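You operate a simulated robot arm through the tools that you are given. There is no shell and no other tool.

You run a simulated two-armed robot. Do the job below in one go: nothing can be reset, and whatever is moved stays where it is left.

JOB
Set a gold stud in the red bow.
Fine: one push on the red knob; put the bow in the purple tray; leave the slide out, the dial set. Where these are worked on the way, their far stop is far enough and under half their travel is too little: steel slide.

It is judged by the outcome, as a careful person would: the job done as asked, and still so three seconds after it is handed in. It fails if anything else is knocked over, pushed out of place, dropped, spilled or broken.

ROBOT AND FRAMES
Two 7-joint arms with fingered hands on one trunk that stands fixed in place. Base frame: the origin is at the foot of the trunk, x ahead of it, y to its left, z up. Lengths are in m, angles in rad, forces in N, time in s.
The left shoulder is at [0.094, 0.173, 1.028], the right one opposite. With the tool pointing down near the work surface each hand reaches from about 0.44 to 0.84 m from the base axis, measured 20 degrees to its own side. Payload 3.5 kg a hand.
The tool frame of a hand sits at the grasp point between the pads (the TCP): z along the fingers, y along the line on which they close. The tips reach 0.025 m beyond it. The gripper opens to 0.088 m; its body begins 0.029 m behind the TCP. The gripper is a hand of 3 fingers: y runs from the thumb to the fingers, the wrist lies at [-0.013, -0.097, -0.162] in the tool frame.
Orientation is that of the tool frame in the base frame, as a unit quaternion [w, x, y, z]. With the fingers straight down and the wrist toward the robot, the tool's x, y and z point along [0, 1, 0], [1, 0, 0] and [0, 0, -1] of the base frame.

CONTROLS
- The arms move only by the tool apply_moves. It takes "left_deltas", "right_deltas" or both (then of equal length, played together; a hand with none holds still); each is a list of rows, each a list of 6 numbers: the turn, a rotation vector about the base's x, y, z in rad, then the shift along the base's x, y, z in m. In form: [[ax, ay, az, dx, dy, dz], ...]. A call has 1 to 20 rows; each row is the pose to reach, as a shift and turn from the pose commanded when the call began. A row lasts 0.2 s, in which the tool goes at most 0.05 m and 0.15 rad; a call with a longer step from one row to the next is refused whole. A pose out of reach is approached as far as the arm can. The call stops where the force on the tool passes 70 N (or 10 N more than at its start, if that is more) or the arm is blocked; 0.2 s more then pass. In this call time passes only in rows, and 0.2 s behind the last. The reply holds the time, the measured pose of the TCP, the force on the tool along the base axes, the opening and the grip force, in the units named above and with some noise, with the torque about the TCP (base axes, N m) and any sound that the robot's microphone picked up.
- Cameras (640 x 400 px; columns grow to the right, rows downward): "scene" is now at [0.2247, -0.0502, 1.3221]; the picture's right is [-0.56, -0.81, 0.16], its down [-0.13, -0.11, -0.99] and it looks along [0.82, -0.57, -0.05] (base axes); focal length 214 px, centre (320, 200). "left" rides on the left gripper at [-0.058, -0.085, -0.099] in its tool frame; the picture's right is [-0.67, -0.35, 0.66], its down [0.69, -0.63, 0.37] and it looks along [0.29, 0.69, 0.66] (tool axes); focal length 261 px, centre (320, 200). "right" rides on the right gripper at [0.058, -0.085, -0.099] in its tool frame; the picture's right is [-0.67, 0.35, -0.66], its down [-0.69, -0.63, 0.37] and it looks along [-0.28, 0.69, 0.66] (tool axes); focal length 261 px, centre (320, 200). There is no depth. A picture from a camera that has moved, and an enlarged one, comes with that camera's place and axes in the base frame and with its lens. The place of the scene camera against the robot may be out by one fixed shift of up to 0.025 m in any direction.
- grab_frame(camera): a new picture of that camera. No time passes.
- slide_trunk(by): moves the trunk up (or, below 0, down) by that many m; the arms and the scene camera ride with it, the base frame stays. It gives what a move gives, with no picture.
- finger_targets(index, middle, thumb_bend, thumb_turn, hand): sets how far each is bent, from 0 (flat) to 1 (curled in); at 0.3 the hand is open as for a grip, at 0.7 the pads meet at the TCP. One left out holds its place. A second passes; each finger stops where it meets its share of the squeeze, and holds until it gets a number again. It is the only way to open and close the hand. It gives what a move gives, with no picture; readings hold the bend of each and the force on the fingers (four entries, about 0 where the hand has none), thumb and palm. thumb_turn goes from beside the hand (0) to across from the fingers (1), as for a grip.
- turn_head(pan, tilt): turns the head with the scene camera to pan (to the left, within 1.501 rad either way) and tilt (down, from -0.506 to 1.204), counted from straight ahead of the robot (the tilt from the chest, where the trunk bows). It gives what a move gives.
- zoom(camera, box): a new picture of the part [left, top, right, bottom] of that camera's present view, enlarged. No time passes.
- sign_off(): hands the job in; it is judged then, once.

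Nothing tells you positions but the pictures and the camera data. Unless the task says otherwise, let go and move clear before handing in.

The tools are called as a command line: name --argument value ..., lists and objects as JSON in quotes. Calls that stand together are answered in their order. apply_moves: Moves the arms, as the interface text tells. Its arguments: {"type":"object","properties":{"left_deltas":{"type":"array"},"right_deltas":{"type":"array"}},"required":[]} The other tools are called the same way: slide_trunk (by) moves the trunk up or down; finger_targets (index, middle, thumb_bend, thumb_turn, hand) moves the fingers one by one; turn_head (pan, tilt) turns the head that bears the scene camera; grab_frame (camera) takes a picture; zoom (camera, box) takes an enlarged picture of a part of a camera's view; sign_off () hands the job in.

At the start:

```text
clock: 0.0
left_position: [0.4041, -0.0106, 1.297]
left_orientation: [0.0, 0.707, 0.707, -0.001]
left_contact_force: [0.1, 0.2, -0.5]
left_wrist_torque: [0.0, -0.01, -0.01]
left_width: 0.0875
left_grip_force: 0.0
left_shape: jaw
left_bend: [0.3, 0.3, 0.3, 0.98]
left_finger forces: [0.0, 0.1, 0.0, 0.1, 0.1, 0.1]
right_position: [0.3897, -0.4033, 1.2133]
right_orientation: [0.001, 0.707, 0.707, 0.0]
right_contact_force: [0.6, -0.6, 0.5]
right_wrist_torque: [0.01, 0.01, 0.0]
right_width: 0.0877
right_grip_force: 0.1
right_shape: jaw
right_bend: [0.3, 0.3, 0.3, 0.98]
right_finger forces: [0.0, 0.0, 0.1, 0.0, 0.0, 0.0]
trunk travel left (down, up): [-0.125, 0.33]
head pan, tilt (commanded): [-0.623, -0.188]
```

scene: 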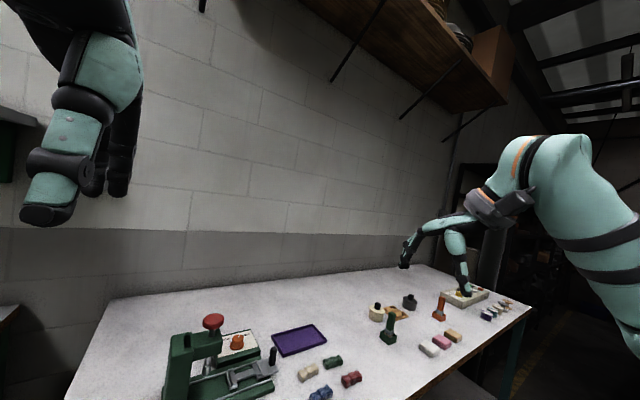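
right: 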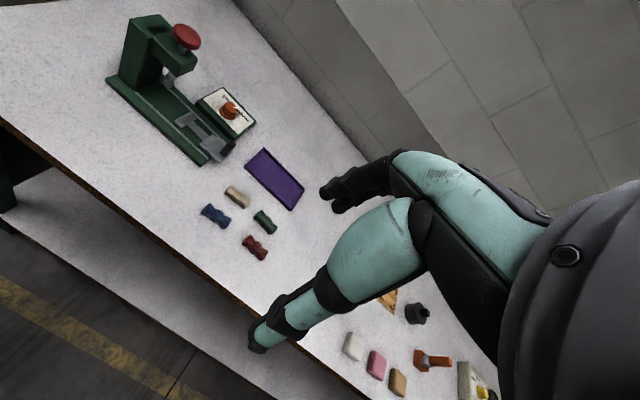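
left: 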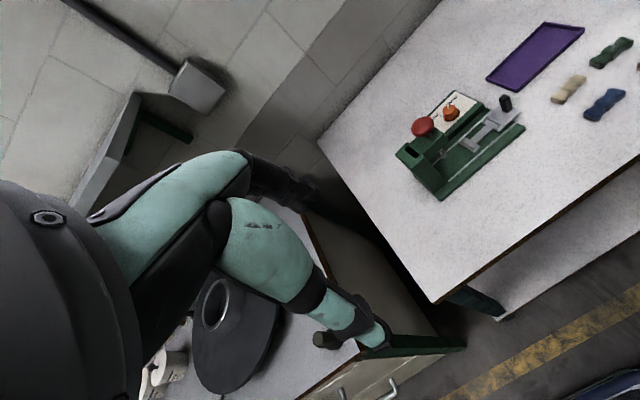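

I see a bench ahead with a green press (red knob, steel slide, orange dial), a purple tray, and four bows (tan, green, blue, red). I'll first look closer at each before moving anything.

turn_head --pan -0.2 --tilt 0.6

zoom --camera "left" --box '[380, 0, 640, 210]'

zoom --camera "right" --box '[90, 0, 350, 270]'

```text
clock: 1.1
left_position: [0.4049, -0.011, 1.2959]
left_orientation: [0.001, 0.707, 0.707, -0.001]
left_contact_force: [-0.1, 0.5, -0.3]
left_wrist_torque: [0.0, -0.01, -0.02]
left_width: 0.0877
left_grip_force: 0.0
left_shape: jaw
left_bend: [0.3, 0.3, 0.3, 0.98]
left_finger forces: [0.1, 0.0, 0.1, 0.0, 0.0, 0.0]
right_position: [0.3892, -0.4022, 1.214]
right_orientation: [0.001, 0.707, 0.707, 0.0]
right_contact_force: [-0.7, 0.4, 1.1]
right_wrist_torque: [0.0, 0.0, 0.0]
right_width: 0.0879
right_grip_force: 0.1
right_shape: jaw
right_bend: [0.3, 0.3, 0.3, 0.98]
right_finger forces: [0.1, 0.1, 0.1, 0.1, 0.0, 0.0]
trunk travel left (down, up): [-0.125, 0.33]
head pan, tilt (commanded): [-0.201, 0.6]
```

```text
1.90 times, centred on (510, 105) of left
camera zoom: at [0.3206, -0.0692, 1.396], right [-0.35, -0.67, -0.66], down [-0.63, 0.69, -0.37], along [0.69, 0.28, -0.66], focal length 496 px, centre (-42, 381)
```

zoom: 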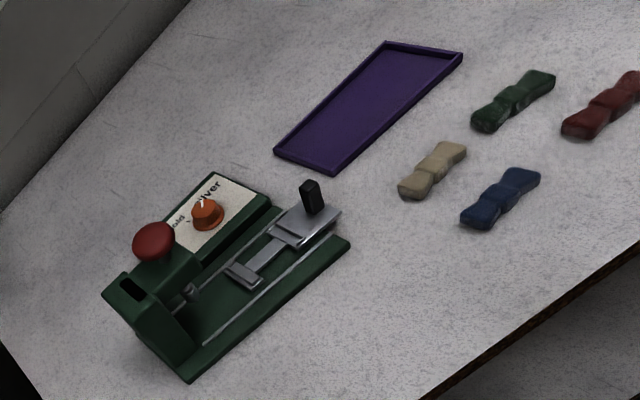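

```text
1.48 times, centred on (220, 135) of right
camera zoom: at [0.3027, -0.344, 1.3129], right [0.35, -0.67, 0.66], down [-0.63, -0.69, -0.37], along [0.7, -0.29, -0.66], focal length 386 px, centre (468, 296)
```

zoom: 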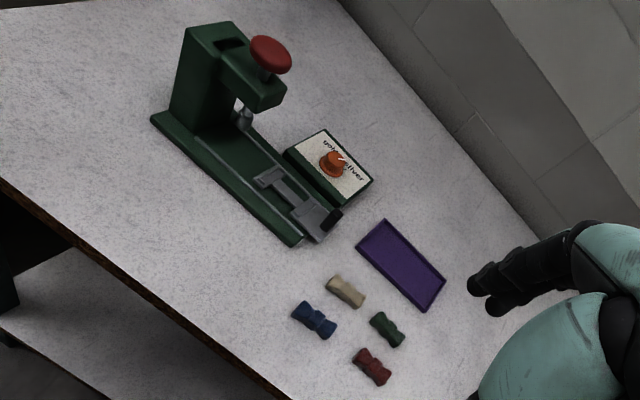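

I see a stud press whose dial has "gold" and "silver" labels and whose steel slide appears pulled out. I'll take the new scene view and zoom in.

grab_frame --camera "scene"

zoom --camera "right" --box '[190, 70, 270, 150]'

zoom --camera "left" --box '[400, 80, 530, 200]'

```text
taken
camera scene: at [0.2225, -0.019, 1.2482], right [-0.19, -0.98, 0.06], down [-0.76, 0.11, -0.64], along [0.62, -0.17, -0.77], focal length 214 px, centre (320, 200)
```

scene: 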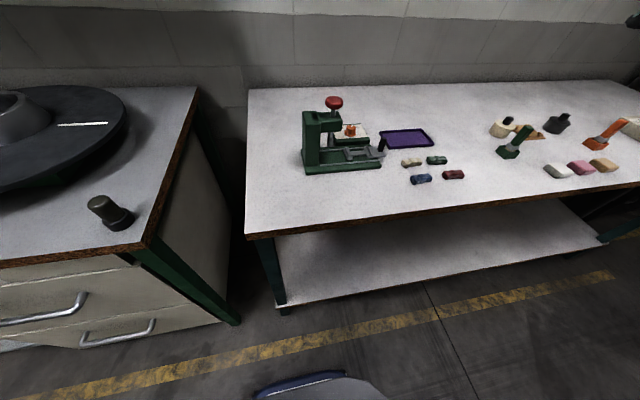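

```text
5.00 times, centred on (230, 110) of right
camera zoom: at [0.3027, -0.344, 1.3129], right [0.35, -0.67, 0.66], down [-0.63, -0.69, -0.37], along [0.7, -0.29, -0.66], focal length 1303 px, centre (770, 650)
```

zoom: 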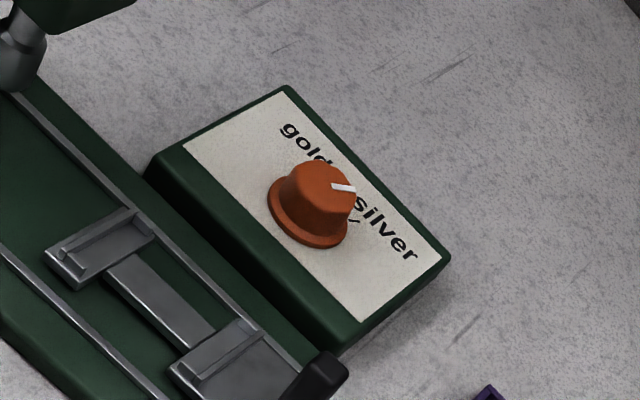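

```text
3.33 times, centred on (465, 140) of left
camera zoom: at [0.3206, -0.0692, 1.396], right [-0.35, -0.67, -0.66], down [-0.63, 0.69, -0.37], along [0.69, 0.28, -0.66], focal length 869 px, centre (-163, 400)
```

zoom: 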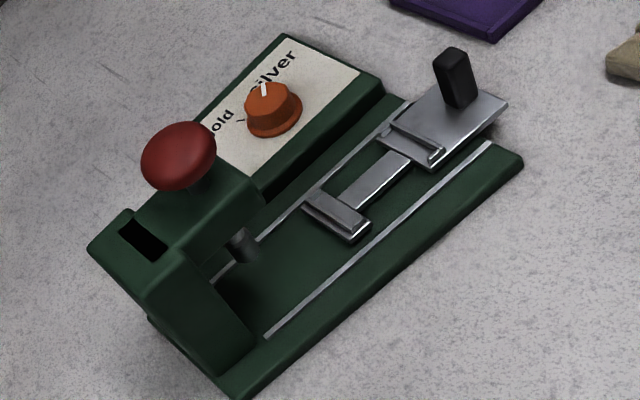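

The red knob top is near (0.66, -0.15, 1.01), the slide runs along y at x≈0.66 and is out, and the red bow is near (0.566, -0.477). I'll move the left arm clear to the left and bring the right camera closer to inspect.

apply_moves --left_deltas '[[0, 0, 0, 0, 0.04, 0], [0, 0, 0, 0, 0.08, 0], [0, 0, 0, 0, 0.12, 0], [0, 0, 0, 0, 0.16, 0], [0, 0, 0, 0, 0.2, 0], [0, 0, 0, 0, 0.24, 0]]' --right_deltas '[[0, 0, 0, 0, 0, 0], [0, 0, 0, 0, 0.02, -0.02], [0, 0, 0, 0, 0.04, -0.05], [0, 0, 0, 0.01, 0.06, -0.08], [0, 0, 0, 0.02, 0.08, -0.1], [0, 0, 0, 0.03, 0.1, -0.11]]'

grab_frame --camera "right"

grab_frame --camera "scene"

```text
clock: 2.5
left_position: [0.4023, 0.2309, 1.296]
left_orientation: [0.0, 0.707, 0.708, -0.001]
left_contact_force: [0.1, 0.2, 0.3]
left_wrist_torque: [0.0, 0.0, -0.02]
left_width: 0.0876
left_grip_force: 0.0
left_shape: jaw
left_bend: [0.3, 0.3, 0.3, 0.98]
left_finger forces: [0.0, 0.0, 0.1, 0.1, 0.0, 0.0]
right_position: [0.4213, -0.2999, 1.1039]
right_orientation: [0.003, 0.707, 0.707, 0.0]
right_contact_force: [-0.2, 0.2, -0.5]
right_wrist_torque: [-0.02, -0.02, -0.02]
right_width: 0.088
right_grip_force: 0.0
right_shape: jaw
right_bend: [0.3, 0.3, 0.3, 0.98]
right_finger forces: [0.0, 0.1, 0.1, 0.0, 0.0, 0.0]
trunk travel left (down, up): [-0.125, 0.33]
head pan, tilt (commanded): [-0.201, 0.6]
```

```text
taken
camera right: at [0.3342, -0.2412, 1.2036], right [0.35, -0.67, 0.66], down [-0.63, -0.69, -0.37], along [0.7, -0.29, -0.66], focal length 261 px, centre (320, 200)
```

right: 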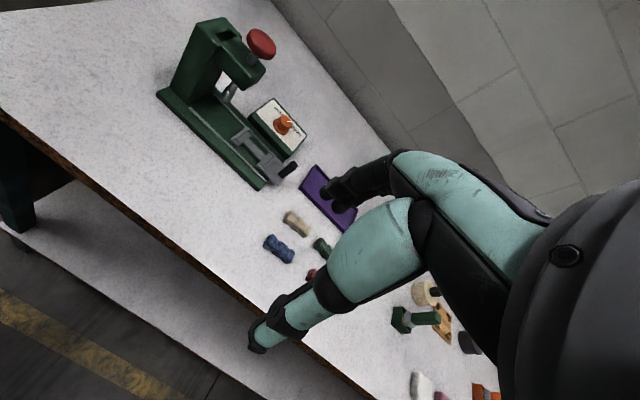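

```text
taken
camera scene: at [0.2223, -0.0167, 1.2483], right [-0.19, -0.98, 0.06], down [-0.76, 0.11, -0.64], along [0.62, -0.17, -0.77], focal length 214 px, centre (320, 200)
```

scene: 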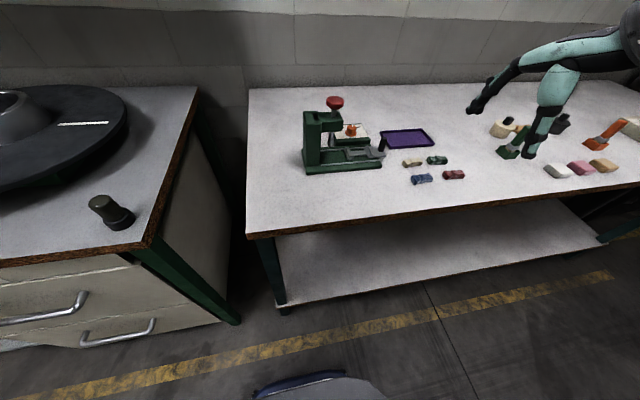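

The view is partly blocked by the hand itself; the press and slide are well lit ahead. I'll move the right hand nearer in front of the press (over empty bench) for a closer look.

apply_moves --right_deltas '[[0, 0, 0, 0.015, 0.035, -0.025], [0, 0, 0, 0.03, 0.065, -0.05], [0, 0, 0, 0.045, 0.1, -0.075], [0, 0, 0, 0.06, 0.13, -0.1]]'

grab_frame --camera "right"

grab_frame --camera "left"

```text
clock: 3.5
left_position: [0.4056, 0.229, 1.2963]
left_orientation: [0.0, 0.707, 0.707, -0.001]
left_contact_force: [0.3, 0.0, -0.3]
left_wrist_torque: [0.01, -0.02, -0.02]
left_width: 0.0873
left_grip_force: 0.1
left_shape: jaw
left_bend: [0.3, 0.3, 0.3, 0.98]
left_finger forces: [0.0, 0.0, 0.1, 0.0, 0.0, 0.0]
right_position: [0.4824, -0.1711, 1.0046]
right_orientation: [0.001, 0.706, 0.708, -0.001]
right_contact_force: [-0.1, -0.1, -0.3]
right_wrist_torque: [-0.01, 0.03, 0.0]
right_width: 0.0877
right_grip_force: 0.1
right_shape: jaw
right_bend: [0.3, 0.3, 0.3, 0.98]
right_finger forces: [0.0, 0.0, 0.1, 0.0, 0.1, 0.0]
trunk travel left (down, up): [-0.125, 0.33]
head pan, tilt (commanded): [-0.201, 0.6]
```

```text
taken
camera right: at [0.3966, -0.1129, 1.104], right [0.35, -0.67, 0.66], down [-0.63, -0.69, -0.36], along [0.69, -0.29, -0.66], focal length 261 px, centre (320, 200)
```

right: 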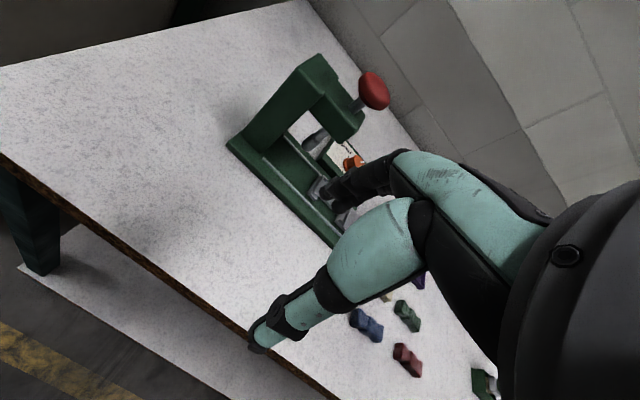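

```text
taken
camera left: at [0.3218, 0.1707, 1.396], right [-0.35, -0.67, -0.65], down [-0.63, 0.69, -0.37], along [0.69, 0.28, -0.66], focal length 261 px, centre (320, 200)
```

left: 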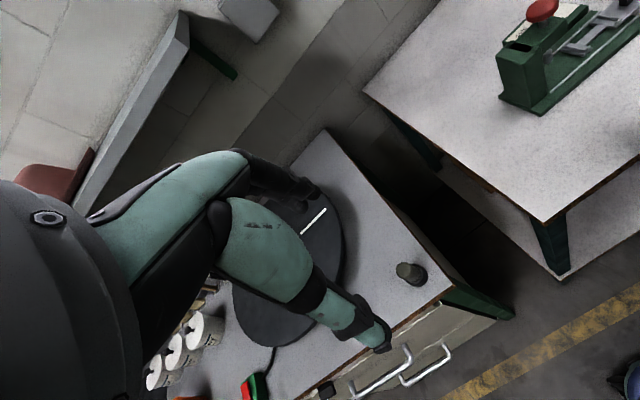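

The hand blocks half of its own camera view, so the left camera will watch the press while the right hand works. I'll move the right hand off to the right, where its camera sees the bows, and bring the left hand to a viewing spot.

apply_moves --left_deltas '[[0, 0, 0, 0, 0, 0], [0, 0, 0, 0, -0.03, 0], [0, 0, 0, 0, -0.06, 0], [0, 0, 0, 0, -0.09, -0.01], [0, 0, 0, 0.005, -0.12, -0.02], [0, 0, 0, 0.005, -0.15, -0.04], [0, 0, 0, 0.01, -0.18, -0.06], [0, 0, 0, 0.015, -0.21, -0.08], [0, 0, 0, 0.015, -0.23, -0.1], [0, 0, 0, 0.015, -0.23, -0.1]]' --right_deltas '[[0, 0, 0, -0.005, -0.045, 0.005], [0, 0, 0, -0.01, -0.09, 0.01], [0, 0, 0, -0.015, -0.135, 0.015], [0, 0, 0, -0.02, -0.18, 0.02], [0, 0, 0, -0.025, -0.225, 0.025], [0, 0, 0, -0.03, -0.27, 0.03], [0, 0, 0, -0.035, -0.315, 0.035], [0, 0, 0, -0.04, -0.36, 0.04], [0, 0, 0, -0.045, -0.405, 0.045], [0, 0, 0, -0.05, -0.45, 0.045]]'

grab_frame --camera "right"

grab_frame --camera "left"

grab_frame --camera "scene"

```text
clock: 5.7
left_position: [0.4196, -0.0024, 1.1969]
left_orientation: [0.0, 0.707, 0.707, -0.001]
left_contact_force: [0.3, 0.8, 0.0]
left_wrist_torque: [0.02, 0.02, 0.01]
left_width: 0.0877
left_grip_force: 0.1
left_shape: jaw
left_bend: [0.3, 0.3, 0.3, 0.98]
left_finger forces: [0.1, 0.0, 0.0, 0.0, 0.1, 0.1]
right_position: [0.4299, -0.6254, 1.0464]
right_orientation: [0.002, 0.706, 0.708, 0.0]
right_contact_force: [-0.1, -0.2, 0.0]
right_wrist_torque: [-0.04, -0.01, -0.03]
right_width: 0.0881
right_grip_force: 0.1
right_shape: jaw
right_bend: [0.3, 0.3, 0.3, 0.98]
right_finger forces: [0.0, 0.0, 0.0, 0.0, 0.0, 0.0]
trunk travel left (down, up): [-0.125, 0.33]
head pan, tilt (commanded): [-0.201, 0.6]
```

```text
taken
camera right: at [0.343, -0.5665, 1.1449], right [0.35, -0.67, 0.66], down [-0.63, -0.69, -0.37], along [0.7, -0.29, -0.66], focal length 261 px, centre (320, 200)
```

right: 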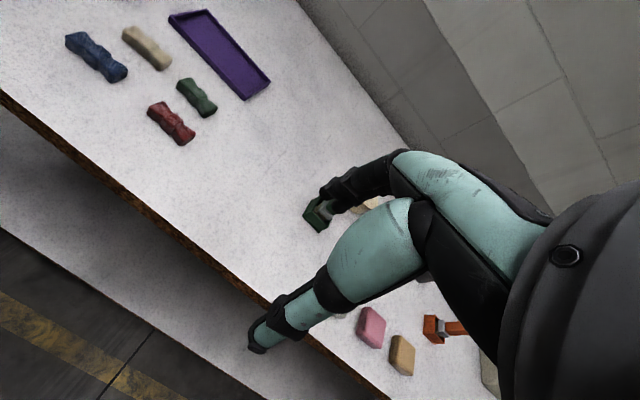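

```text
taken
camera left: at [0.3364, -0.061, 1.2963], right [-0.35, -0.67, -0.66], down [-0.63, 0.69, -0.37], along [0.69, 0.28, -0.66], focal length 261 px, centre (320, 200)
```

left: 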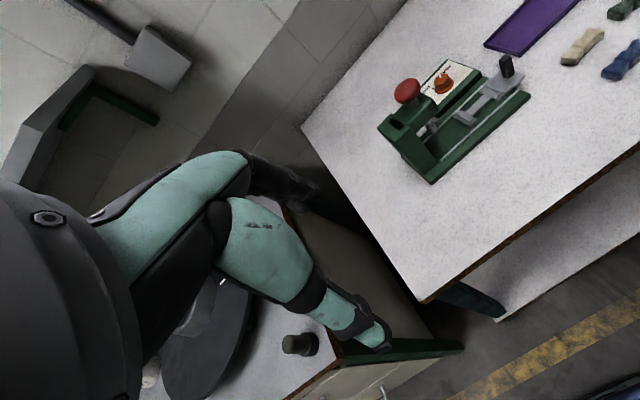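

```text
taken
camera scene: at [0.2226, -0.0196, 1.2481], right [-0.19, -0.98, 0.06], down [-0.76, 0.11, -0.64], along [0.62, -0.16, -0.77], focal length 214 px, centre (320, 200)
```

scene: 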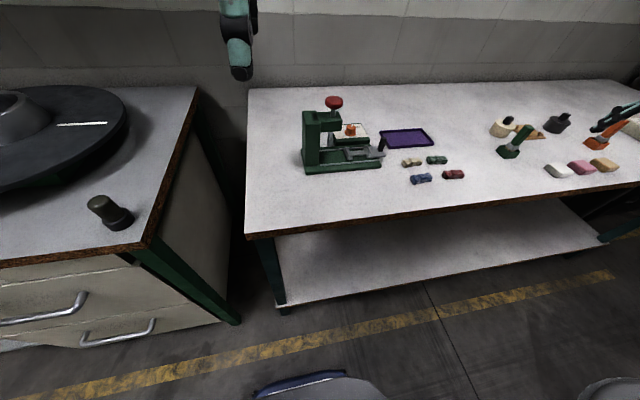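

Both views are now usable: bows and tray in the right camera, the press in the left. I'll zoom in on both.

zoom --camera "right" --box '[50, 0, 290, 150]'

zoom --camera "left" --box '[375, 40, 535, 190]'

zoom --camera "scene" --box '[295, 90, 475, 200]'

zoom --camera "left" --box '[445, 45, 535, 130]'

```text
2.67 times, centred on (170, 75) of right
camera zoom: at [0.343, -0.5665, 1.1449], right [0.35, -0.67, 0.66], down [-0.63, -0.69, -0.37], along [0.7, -0.29, -0.66], focal length 695 px, centre (720, 533)
```

zoom: 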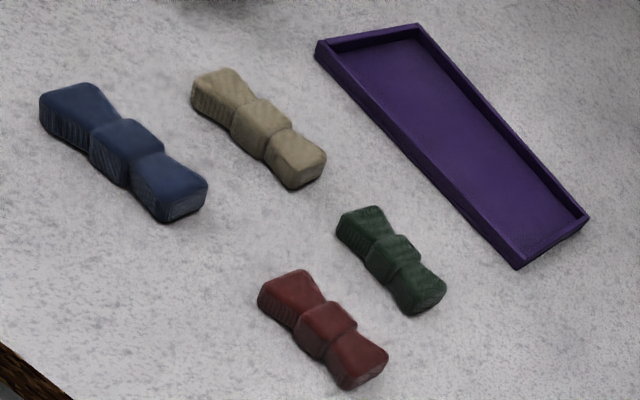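

```text
2.67 times, centred on (455, 115) of left
camera zoom: at [0.3364, -0.061, 1.2963], right [-0.35, -0.67, -0.66], down [-0.63, 0.69, -0.37], along [0.69, 0.28, -0.66], focal length 695 px, centre (-40, 427)
```

zoom: 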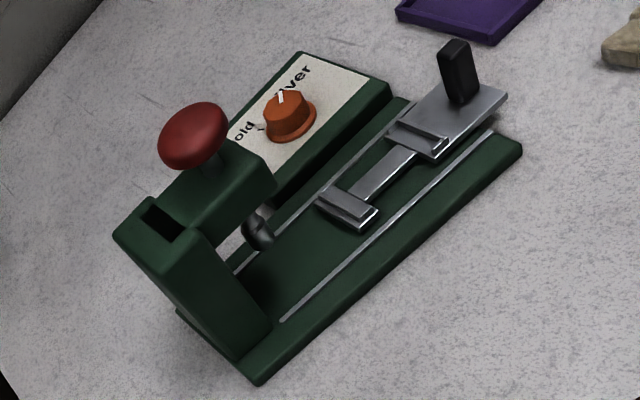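

```text
3.56 times, centred on (385, 145) of scene
camera zoom: at [0.2226, -0.0196, 1.2481], right [-0.19, -0.98, 0.06], down [-0.76, 0.11, -0.64], along [0.62, -0.16, -0.77], focal length 763 px, centre (89, 396)
```

zoom: 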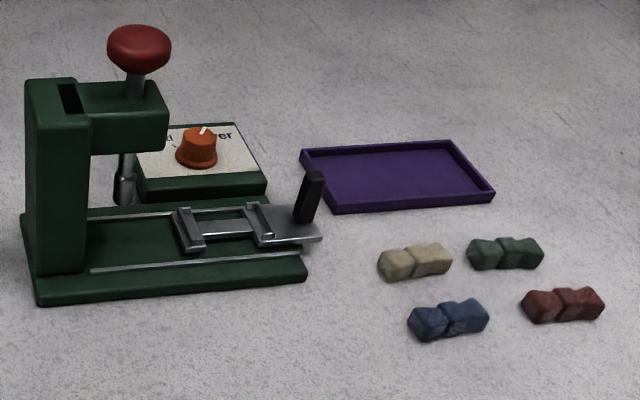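

```text
4.71 times, centred on (490, 88) of left
camera zoom: at [0.3364, -0.061, 1.2963], right [-0.35, -0.67, -0.66], down [-0.63, 0.69, -0.37], along [0.69, 0.28, -0.66], focal length 1227 px, centre (-480, 729)
```

zoom: 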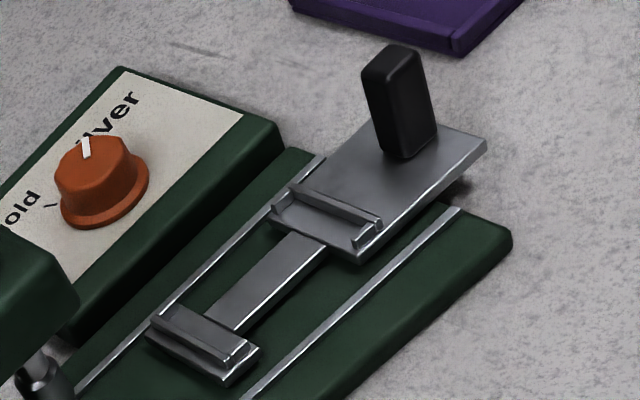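

Bows are ~5 cm long lying along y, and the slide has a two-ended cradle with ribs and a black handle. I'll bring both cameras closer for accurate positions of the cradle, dial and red bow.

apply_moves --left_deltas '[[0, 0, 0, 0.01, 0, -0.025], [0, 0, 0, 0.02, 0, -0.05], [0, 0, 0, 0.03, 0, -0.075], [0, 0, 0, 0.04, 0, -0.1], [0, 0, 0, 0.05, 0, -0.115]]' --right_deltas '[[0, 0, 0, 0.005, 0.045, -0.01], [0, 0, 0, 0.01, 0.09, -0.02], [0, 0, 0, 0.015, 0.135, -0.03], [0, 0, 0, 0.02, 0.18, -0.04], [0, 0, 0, 0.02, 0.225, -0.045]]'

grab_frame --camera "right"

zoom --camera "right" --box '[140, 0, 340, 140]'

grab_frame --camera "left"

zoom --camera "left" --box '[400, 0, 600, 140]'

```text
clock: 6.9
left_position: [0.4709, -0.0015, 1.0809]
left_orientation: [0.001, 0.707, 0.707, 0.0]
left_contact_force: [-0.3, -0.3, -0.3]
left_wrist_torque: [0.02, 0.02, 0.0]
left_width: 0.0874
left_grip_force: 0.0
left_shape: jaw
left_bend: [0.3, 0.3, 0.3, 0.98]
left_finger forces: [0.0, 0.0, 0.0, 0.0, 0.0, 0.0]
right_position: [0.4504, -0.3957, 1.0015]
right_orientation: [0.001, 0.707, 0.707, 0.0]
right_contact_force: [0.6, -0.5, -0.1]
right_wrist_torque: [-0.03, -0.03, 0.02]
right_width: 0.0876
right_grip_force: 0.2
right_shape: jaw
right_bend: [0.3, 0.3, 0.3, 0.98]
right_finger forces: [0.0, 0.0, 0.1, 0.0, 0.0, 0.0]
trunk travel left (down, up): [-0.125, 0.33]
head pan, tilt (commanded): [-0.201, 0.6]
```

```text
taken
camera right: at [0.3636, -0.3359, 1.1011], right [0.35, -0.67, 0.66], down [-0.63, -0.69, -0.37], along [0.7, -0.29, -0.66], focal length 261 px, centre (320, 200)
```

right: 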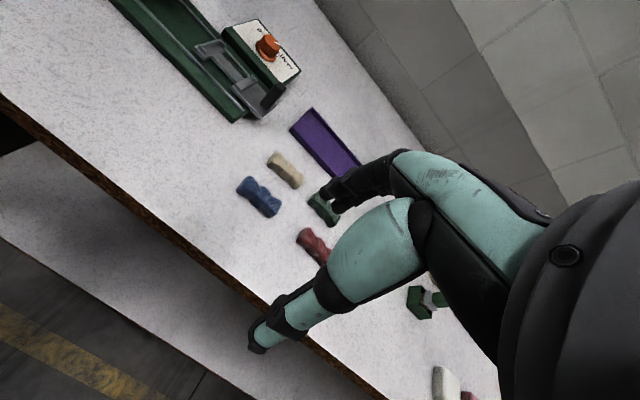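

```text
2.86 times, centred on (240, 70) of right
camera zoom: at [0.3636, -0.3359, 1.1011], right [0.35, -0.67, 0.66], down [-0.63, -0.69, -0.37], along [0.7, -0.29, -0.66], focal length 745 px, centre (549, 571)
```

zoom: 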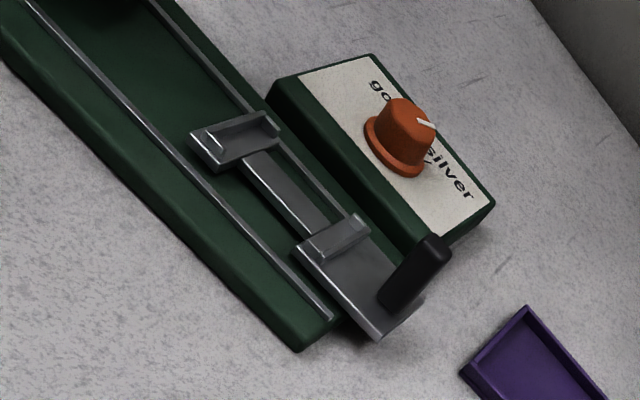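

```text
taken
camera left: at [0.3868, -0.059, 1.1812], right [-0.35, -0.67, -0.65], down [-0.63, 0.69, -0.37], along [0.69, 0.28, -0.66], focal length 261 px, centre (320, 200)
```

left: 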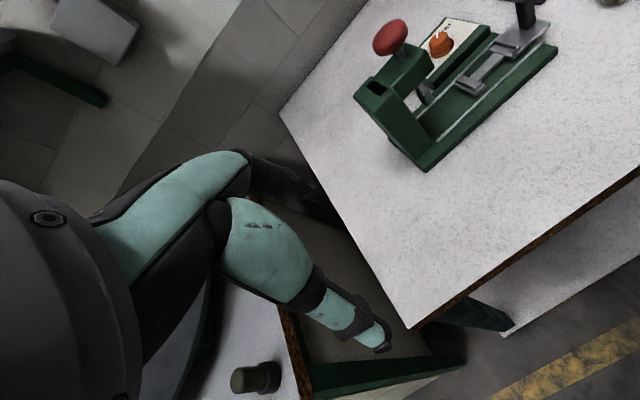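

```text
2.86 times, centred on (500, 70) of left
camera zoom: at [0.3868, -0.059, 1.1812], right [-0.35, -0.67, -0.65], down [-0.63, 0.69, -0.37], along [0.69, 0.28, -0.66], focal length 745 px, centre (-194, 571)
```

zoom: 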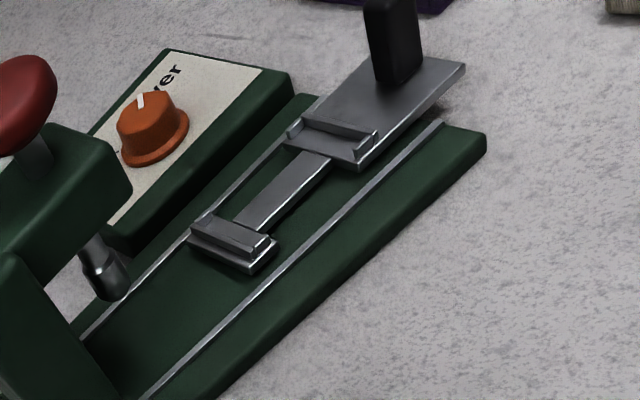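

The cradle ends look like shallow pockets with a back rib and small side lips. I'll zoom tightly on each of them and on the dial.

zoom --camera "left" --box '[445, 30, 545, 100]'

zoom --camera "right" --box '[180, 20, 300, 125]'

zoom --camera "right" --box '[230, 10, 310, 80]'

zoom --camera "scene" --box '[335, 115, 395, 165]'

```text
5.71 times, centred on (495, 65) of left
camera zoom: at [0.3868, -0.059, 1.1812], right [-0.35, -0.67, -0.65], down [-0.63, 0.69, -0.37], along [0.69, 0.28, -0.66], focal length 1489 px, centre (-680, 971)
```

zoom: 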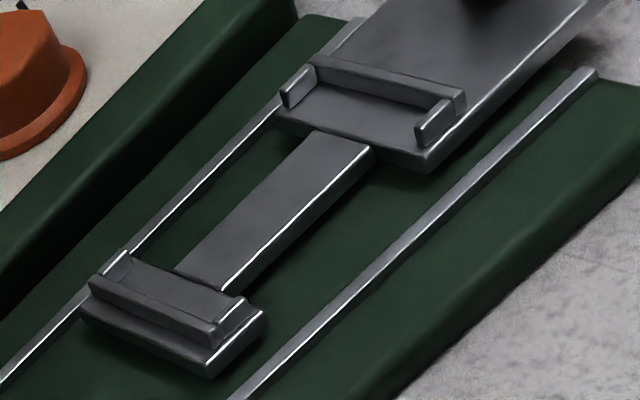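

```text
3.81 times, centred on (240, 72) of right
camera zoom: at [0.3636, -0.3359, 1.1011], right [0.35, -0.67, 0.66], down [-0.63, -0.69, -0.37], along [0.7, -0.29, -0.66], focal length 993 px, centre (625, 686)
```

zoom: 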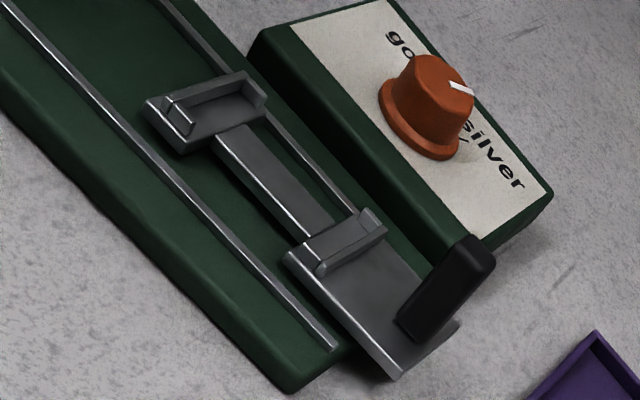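

```text
5.71 times, centred on (270, 45) of right
camera zoom: at [0.3636, -0.3359, 1.1011], right [0.35, -0.67, 0.66], down [-0.63, -0.69, -0.37], along [0.7, -0.29, -0.66], focal length 1489 px, centre (606, 1086)
```

zoom: 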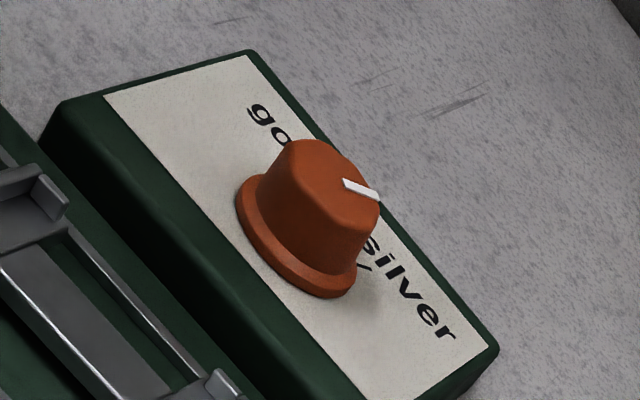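

```text
8.00 times, centred on (365, 140) of scene
camera zoom: at [0.2231, -0.018, 1.248], right [-0.19, -0.98, 0.06], down [-0.76, 0.11, -0.64], along [0.62, -0.17, -0.77], focal length 1716 px, centre (-40, 680)
```

zoom: 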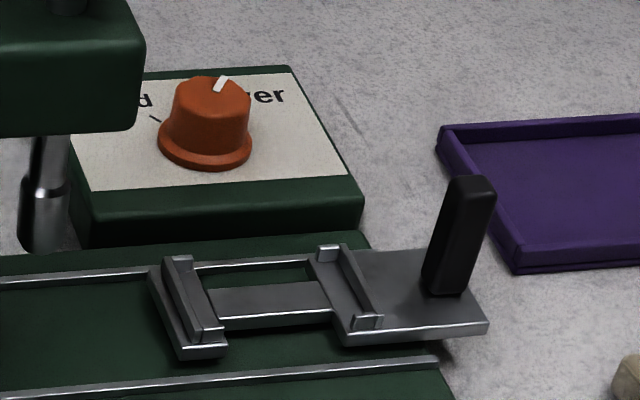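

The dial knob is at about (0.757, -0.2375), top z≈0.89, pointing to silver (about -40° from +x); gold is at about +35–40°. I'll bring the right hand above the dial, staying clear of the press head.

apply_moves --right_deltas '[[0, 0, 0, 0.03, 0.01, 0.01], [0, 0, 0.03, 0.07, 0.02, 0.02], [0, 0, 0.06, 0.11, 0.04, 0.02], [0, 0, 0.1, 0.15, 0.06, 0.02], [0, 0, 0.14, 0.19, 0.09, 0.02], [0, 0, 0.18, 0.23, 0.115, 0.02], [0, 0, 0.2, 0.27, 0.14, 0.02], [0, 0, 0.2, 0.307, 0.159, 0.01], [0, 0, 0.2, 0.307, 0.159, 0.0]]'

grab_frame --camera "right"

grab_frame --camera "left"

grab_frame --camera "scene"

```text
clock: 8.9
left_position: [0.4702, -0.0016, 1.0806]
left_orientation: [-0.001, 0.707, 0.707, 0.001]
left_contact_force: [-0.8, -0.5, 0.6]
left_wrist_torque: [0.02, -0.02, -0.01]
left_width: 0.0878
left_grip_force: 0.1
left_shape: jaw
left_bend: [0.3, 0.3, 0.3, 0.98]
left_finger forces: [0.0, 0.0, 0.0, 0.0, 0.0, 0.1]
right_position: [0.671, -0.2898, 0.9773]
right_orientation: [0.003, 0.632, 0.775, 0.001]
right_contact_force: [0.3, -0.3, 0.1]
right_wrist_torque: [0.05, 0.01, 0.02]
right_width: 0.088
right_grip_force: 0.0
right_shape: jaw
right_bend: [0.3, 0.3, 0.3, 0.98]
right_finger forces: [0.1, 0.0, 0.0, 0.0, 0.0, 0.0]
right hand out of reach, approached as far as the arm can: row 6, 7, 8, 9
trunk travel left (down, up): [-0.125, 0.33]
head pan, tilt (commanded): [-0.201, 0.6]
```

```text
taken
camera right: at [0.5754, -0.2487, 1.0765], right [0.47, -0.59, 0.66], down [-0.48, -0.8, -0.37], along [0.74, -0.14, -0.66], focal length 261 px, centre (320, 200)
```

right: 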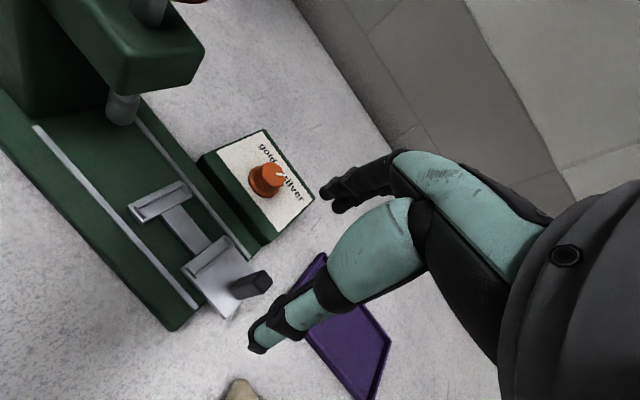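

```text
taken
camera left: at [0.3866, -0.0602, 1.1815], right [-0.35, -0.67, -0.66], down [-0.63, 0.69, -0.37], along [0.69, 0.28, -0.66], focal length 261 px, centre (320, 200)
```

left: 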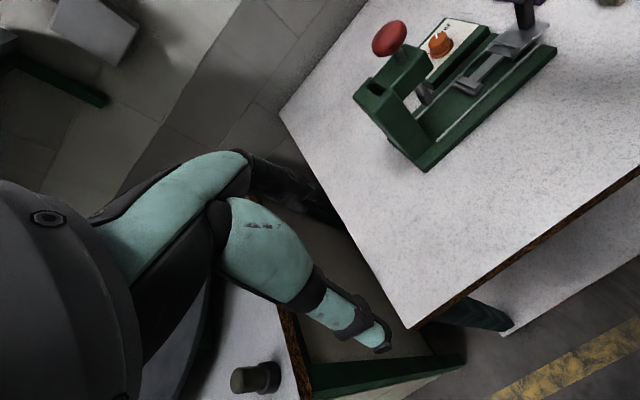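

```text
taken
camera scene: at [0.223, -0.0193, 1.2481], right [-0.19, -0.98, 0.06], down [-0.76, 0.11, -0.64], along [0.62, -0.16, -0.77], focal length 214 px, centre (320, 200)
```

scene: 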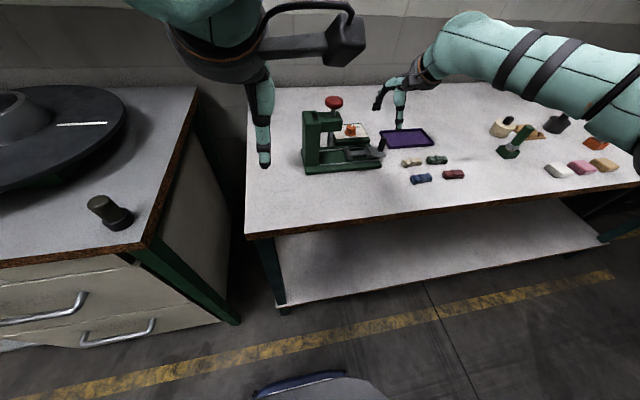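

The hand stopped short at (0.671, -0.290) because this height is near the arm's reach limit. Raising the trunk should give more reach for tool-down work, so I'll raise it by 0.12 m.

slide_trunk --by 0.12

```text
clock: 10.4
left_position: [0.4705, -0.0011, 1.199]
left_orientation: [0.0, 0.707, 0.707, 0.001]
left_contact_force: [-0.4, -1.1, -0.3]
left_wrist_torque: [0.01, 0.04, 0.0]
left_width: 0.0877
left_grip_force: 0.0
left_shape: jaw
left_bend: [0.3, 0.3, 0.3, 0.98]
left_finger forces: [0.0, 0.0, 0.1, 0.1, 0.0, 0.0]
right_position: [0.6248, -0.287, 1.2069]
right_orientation: [0.066, 0.63, 0.772, 0.054]
right_contact_force: [-0.2, 0.3, -0.5]
right_wrist_torque: [0.03, 0.04, -0.03]
right_width: 0.0879
right_grip_force: 0.0
right_shape: jaw
right_bend: [0.3, 0.3, 0.3, 0.98]
right_finger forces: [0.0, 0.1, 0.1, 0.0, 0.0, 0.0]
trunk travel left (down, up): [-0.245, 0.21]
head pan, tilt (commanded): [-0.201, 0.6]
```

The trunk rose, and the right hand shifted oddly while holding an unreachable target. I'll command a small retract to see what pose the commands are counted from.

apply_moves --right_deltas '[[0, 0, 0, -0.03, 0, -0.0], [0, 0, 0, -0.06, 0, -0.0], [0, 0, 0, -0.09, 0, -0.0]]'

grab_frame --camera "right"

grab_frame --camera "scene"

```text
clock: 11.2
left_position: [0.4682, -0.001, 1.2007]
left_orientation: [0.001, 0.707, 0.707, 0.001]
left_contact_force: [-0.7, 0.1, -0.3]
left_wrist_torque: [0.0, 0.01, 0.02]
left_width: 0.0874
left_grip_force: 0.1
left_shape: jaw
left_bend: [0.3, 0.3, 0.3, 0.98]
left_finger forces: [0.0, 0.1, 0.0, 0.1, 0.0, 0.0]
right_position: [0.5327, -0.2857, 1.2072]
right_orientation: [0.067, 0.631, 0.771, 0.054]
right_contact_force: [0.0, 0.0, -1.0]
right_wrist_torque: [0.0, -0.01, 0.0]
right_width: 0.0878
right_grip_force: 0.1
right_shape: jaw
right_bend: [0.3, 0.3, 0.3, 0.98]
right_finger forces: [0.0, 0.0, 0.0, 0.0, 0.1, 0.0]
trunk travel left (down, up): [-0.245, 0.21]
head pan, tilt (commanded): [-0.201, 0.6]
```

```text
taken
camera right: at [0.4211, -0.2459, 1.2897], right [0.36, -0.59, 0.73], down [-0.41, -0.8, -0.44], along [0.84, -0.14, -0.53], focal length 261 px, centre (320, 200)
```

right: 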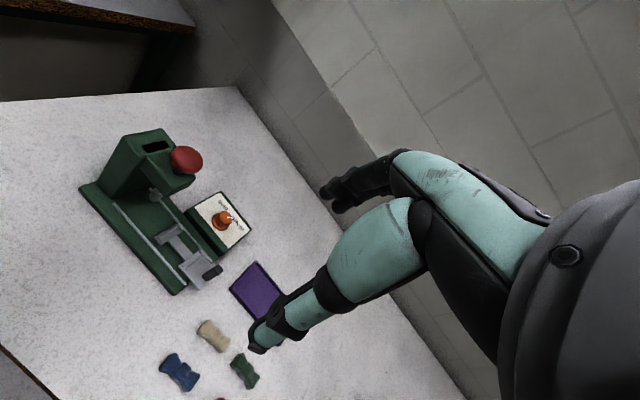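

```text
taken
camera scene: at [0.1378, -0.0191, 1.4036], right [-0.2, -0.98, 0.02], down [-0.65, 0.11, -0.75], along [0.74, -0.16, -0.66], focal length 214 px, centre (320, 200)
```

scene: 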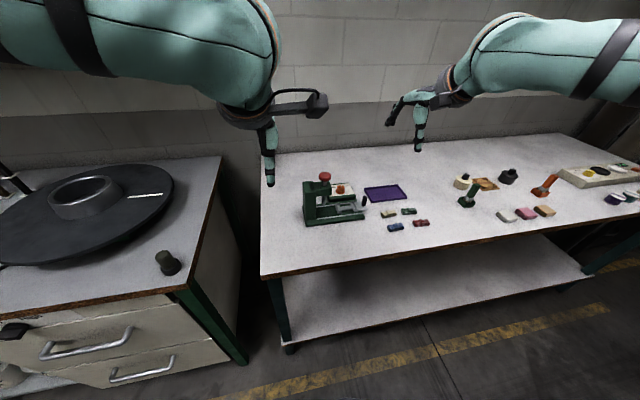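

The trunk also bows, so raising it pulled the shoulders back; a middle height plus tilting the fingers forward should reach the dial best. I'll lower the trunk by 0.06.

slide_trunk --by -0.06

grab_frame --camera "scene"

```text
clock: 12.2
left_position: [0.4682, -0.0009, 1.1414]
left_orientation: [0.001, 0.708, 0.706, 0.001]
left_contact_force: [-0.2, -0.5, 0.4]
left_wrist_torque: [-0.01, -0.01, 0.05]
left_width: 0.0877
left_grip_force: 0.2
left_shape: jaw
left_bend: [0.3, 0.3, 0.3, 0.98]
left_finger forces: [0.1, 0.1, 0.0, 0.0, 0.0, 0.1]
right_position: [0.5337, -0.286, 1.1495]
right_orientation: [0.067, 0.63, 0.771, 0.054]
right_contact_force: [0.8, -0.1, -0.6]
right_wrist_torque: [-0.03, -0.01, -0.02]
right_width: 0.0877
right_grip_force: 0.0
right_shape: jaw
right_bend: [0.3, 0.3, 0.3, 0.98]
right_finger forces: [0.0, 0.1, 0.0, 0.0, 0.1, 0.0]
trunk travel left (down, up): [-0.185, 0.27]
head pan, tilt (commanded): [-0.201, 0.6]
```

```text
taken
camera scene: at [0.1758, -0.0186, 1.3301], right [-0.2, -0.98, 0.04], down [-0.7, 0.11, -0.7], along [0.69, -0.16, -0.71], focal length 214 px, centre (320, 200)
```

scene: 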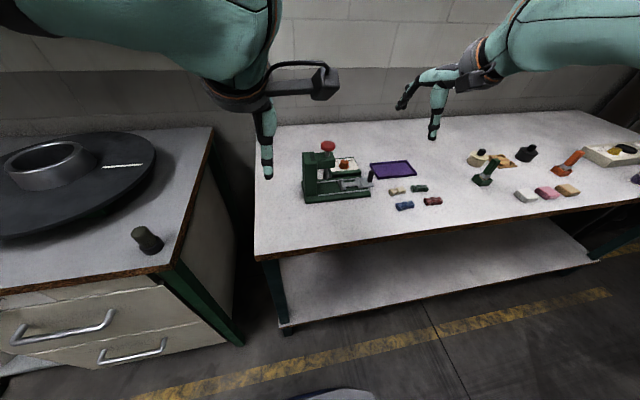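

The trunk is at a middle height; the right hand is at (0.534, -0.286, 1.15) tilted forward 0.17 rad. I'll move it over the dial with a bit more forward tilt, staying about 5 cm above.

apply_moves --right_deltas '[[0, -0.02, 0, 0.03, 0.0, -0.03], [0, -0.04, 0, 0.06, 0.0, -0.06], [0, -0.06, 0, 0.095, 0.005, -0.09], [0, -0.08, 0, 0.13, 0.015, -0.115], [0, -0.1, 0, 0.165, 0.025, -0.14], [0, -0.13, 0, 0.195, 0.04, -0.165], [0, -0.13, 0, 0.213, 0.0485, -0.185]]'

grab_frame --camera "right"

grab_frame --camera "left"

zoom --camera "scene" --box '[290, 100, 450, 210]'

```text
clock: 13.8
left_position: [0.4704, 0.0006, 1.1396]
left_orientation: [-0.001, 0.707, 0.707, -0.001]
left_contact_force: [0.1, -0.5, -0.4]
left_wrist_torque: [0.0, 0.0, 0.0]
left_width: 0.0878
left_grip_force: 0.2
left_shape: jaw
left_bend: [0.3, 0.3, 0.3, 0.98]
left_finger forces: [0.1, 0.0, 0.0, 0.0, 0.1, 0.0]
right_position: [0.6594, -0.2759, 0.9969]
right_orientation: [0.116, 0.626, 0.766, 0.095]
right_contact_force: [0.3, -0.5, 0.3]
right_wrist_torque: [0.02, -0.01, 0.0]
right_width: 0.088
right_grip_force: 0.0
right_shape: jaw
right_bend: [0.3, 0.3, 0.3, 0.98]
right_finger forces: [0.0, 0.0, 0.0, 0.0, 0.0, 0.2]
right hand out of reach, approached as far as the arm can: row 5, 6, 7
trunk travel left (down, up): [-0.185, 0.27]
head pan, tilt (commanded): [-0.201, 0.6]
```

```text
taken
camera right: at [0.5382, -0.2363, 1.0642], right [0.26, -0.59, 0.77], down [-0.35, -0.8, -0.49], along [0.9, -0.14, -0.41], focal length 261 px, centre (320, 200)
```

right: 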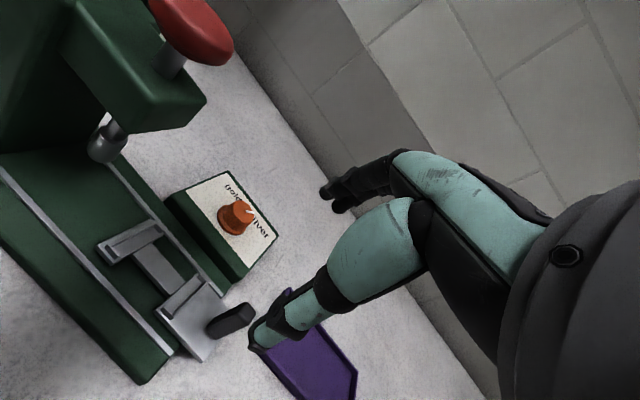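

```text
taken
camera left: at [0.3861, -0.0594, 1.2408], right [-0.35, -0.67, -0.66], down [-0.63, 0.69, -0.37], along [0.69, 0.28, -0.66], focal length 261 px, centre (320, 200)
```

left: 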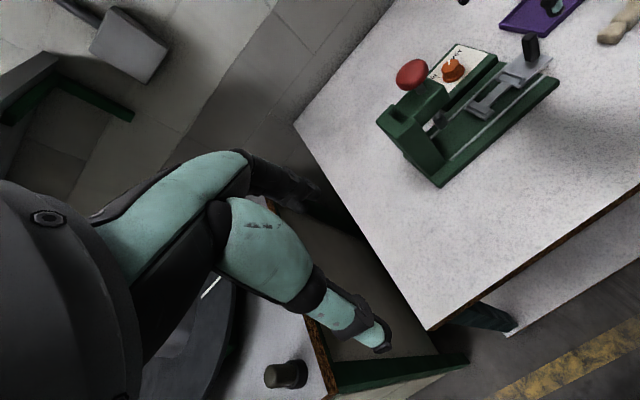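

```text
3.64 times, centred on (370, 155) of scene
camera zoom: at [0.1772, -0.0192, 1.3299], right [-0.2, -0.98, 0.04], down [-0.7, 0.11, -0.7], along [0.69, -0.16, -0.71], focal length 780 px, centre (138, 364)
```

zoom: 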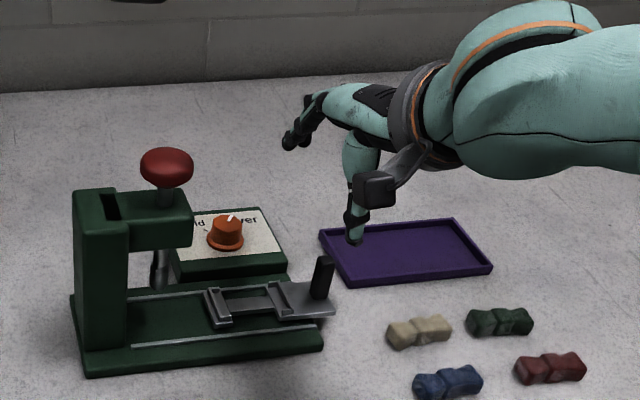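

The hand still stops near x≈0.66 at this height, so I'll probe reach lower down in the free space to the right (over the tray, about 6 cm above it), extending forward.

apply_moves --right_deltas '[[0, 0, 0, -0.02, -0.04, 0], [0, 0, 0, -0.04, -0.08, 0], [0, 0, 0, -0.04, -0.12, -0.02], [0, 0, 0, -0.04, -0.125, -0.05], [0, 0, 0, 0.0, -0.125, -0.06], [0, 0, 0, 0.04, -0.125, -0.06], [0, 0, 0, 0.08, -0.125, -0.06], [0, 0, 0, 0.12, -0.125, -0.06]]'

grab_frame --camera "scene"

```text
clock: 15.6
left_position: [0.4698, -0.0011, 1.1408]
left_orientation: [0.001, 0.707, 0.708, -0.001]
left_contact_force: [0.2, -0.6, -0.3]
left_wrist_torque: [0.02, -0.02, 0.0]
left_width: 0.0876
left_grip_force: 0.0
left_shape: jaw
left_bend: [0.3, 0.3, 0.3, 0.98]
left_finger forces: [0.1, 0.0, 0.0, 0.1, 0.0, 0.1]
right_position: [0.6708, -0.4045, 0.9606]
right_orientation: [0.116, 0.625, 0.766, 0.095]
right_contact_force: [-0.5, -0.2, 0.0]
right_wrist_torque: [0.01, 0.04, 0.0]
right_width: 0.088
right_grip_force: 0.1
right_shape: jaw
right_bend: [0.3, 0.3, 0.3, 0.98]
right_finger forces: [0.1, 0.0, 0.1, 0.0, 0.0, 0.0]
right hand out of reach, approached as far as the arm can: row 5, 6, 7, 8
trunk travel left (down, up): [-0.185, 0.27]
head pan, tilt (commanded): [-0.201, 0.6]
```

```text
taken
camera scene: at [0.1771, -0.0187, 1.3299], right [-0.2, -0.98, 0.04], down [-0.7, 0.11, -0.7], along [0.69, -0.16, -0.71], focal length 214 px, centre (320, 200)
```

scene: 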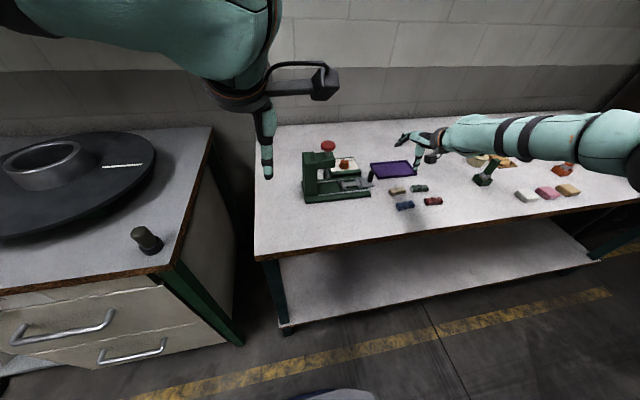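

Reach grows a little toward the right and lower, so hand yaw probably matters. I'll probe by yawing the hand the other way while extending, still in free space above the tray.

apply_moves --right_deltas '[[0, 0, -0.1, 0.0, 0, 0], [0, 0, -0.2, 0.0, 0, 0], [0, 0, -0.3, 0.02, 0, 0], [0, 0, -0.4, 0.05, 0, 0], [0, 0, -0.5, 0.08, 0, 0]]'

grab_frame --camera "scene"

```text
clock: 16.8
left_position: [0.4686, 0.0002, 1.141]
left_orientation: [0.001, 0.707, 0.707, 0.0]
left_contact_force: [0.2, 0.5, 0.0]
left_wrist_torque: [0.01, -0.04, 0.0]
left_width: 0.0878
left_grip_force: 0.0
left_shape: jaw
left_bend: [0.3, 0.3, 0.3, 0.98]
left_finger forces: [0.0, 0.0, 0.0, 0.0, 0.0, 0.1]
right_position: [0.6758, -0.4162, 0.9867]
right_orientation: [0.136, 0.796, 0.586, 0.063]
right_contact_force: [0.2, 0.0, -0.2]
right_wrist_torque: [0.0, -0.01, 0.0]
right_width: 0.0879
right_grip_force: 0.0
right_shape: jaw
right_bend: [0.3, 0.3, 0.3, 0.98]
right_finger forces: [0.0, 0.0, 0.0, 0.1, 0.1, 0.1]
right hand out of reach, approached as far as the arm can: row 2, 3, 4, 5
trunk travel left (down, up): [-0.185, 0.27]
head pan, tilt (commanded): [-0.201, 0.6]
```

```text
taken
camera scene: at [0.1767, -0.0188, 1.33], right [-0.2, -0.98, 0.04], down [-0.7, 0.11, -0.7], along [0.69, -0.16, -0.71], focal length 214 px, centre (320, 200)
```

scene: 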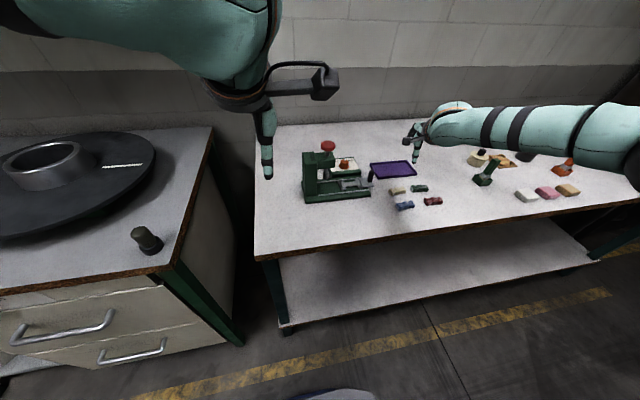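

Yawing the other way doesn't extend reach. I'll look at the right arm's posture with the head camera to understand what limits it.

turn_head --pan -1.1 --tilt 0.5

grab_frame --camera "scene"

```text
clock: 18.0
left_position: [0.4694, -0.001, 1.1414]
left_orientation: [0.0, 0.707, 0.707, 0.0]
left_contact_force: [-0.2, -0.2, -0.1]
left_wrist_torque: [0.0, 0.0, 0.0]
left_width: 0.0877
left_grip_force: 0.1
left_shape: jaw
left_bend: [0.3, 0.3, 0.3, 0.98]
left_finger forces: [0.0, 0.1, 0.1, 0.0, 0.0, 0.1]
right_position: [0.6749, -0.4163, 0.9868]
right_orientation: [0.136, 0.795, 0.587, 0.063]
right_contact_force: [0.1, 0.3, -0.8]
right_wrist_torque: [0.01, -0.01, 0.0]
right_width: 0.0876
right_grip_force: 0.0
right_shape: jaw
right_bend: [0.3, 0.3, 0.3, 0.98]
right_finger forces: [0.1, 0.0, 0.1, 0.1, 0.1, 0.0]
trunk travel left (down, up): [-0.185, 0.27]
head pan, tilt (commanded): [-1.1, 0.499]
```

```text
taken
camera scene: at [0.134, -0.0823, 1.3475], right [-0.87, -0.45, 0.17], down [-0.38, 0.43, -0.82], along [0.3, -0.78, -0.55], focal length 214 px, centre (320, 200)
```

scene: 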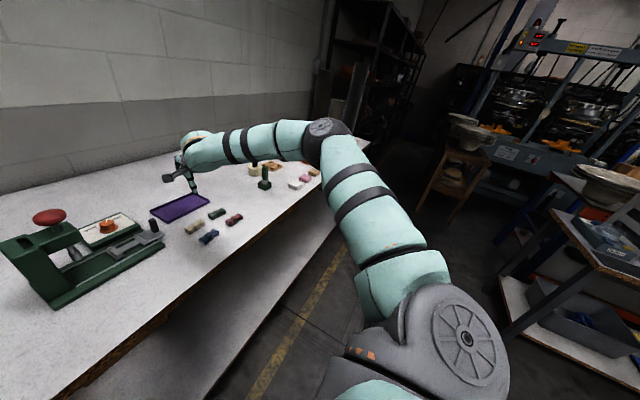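

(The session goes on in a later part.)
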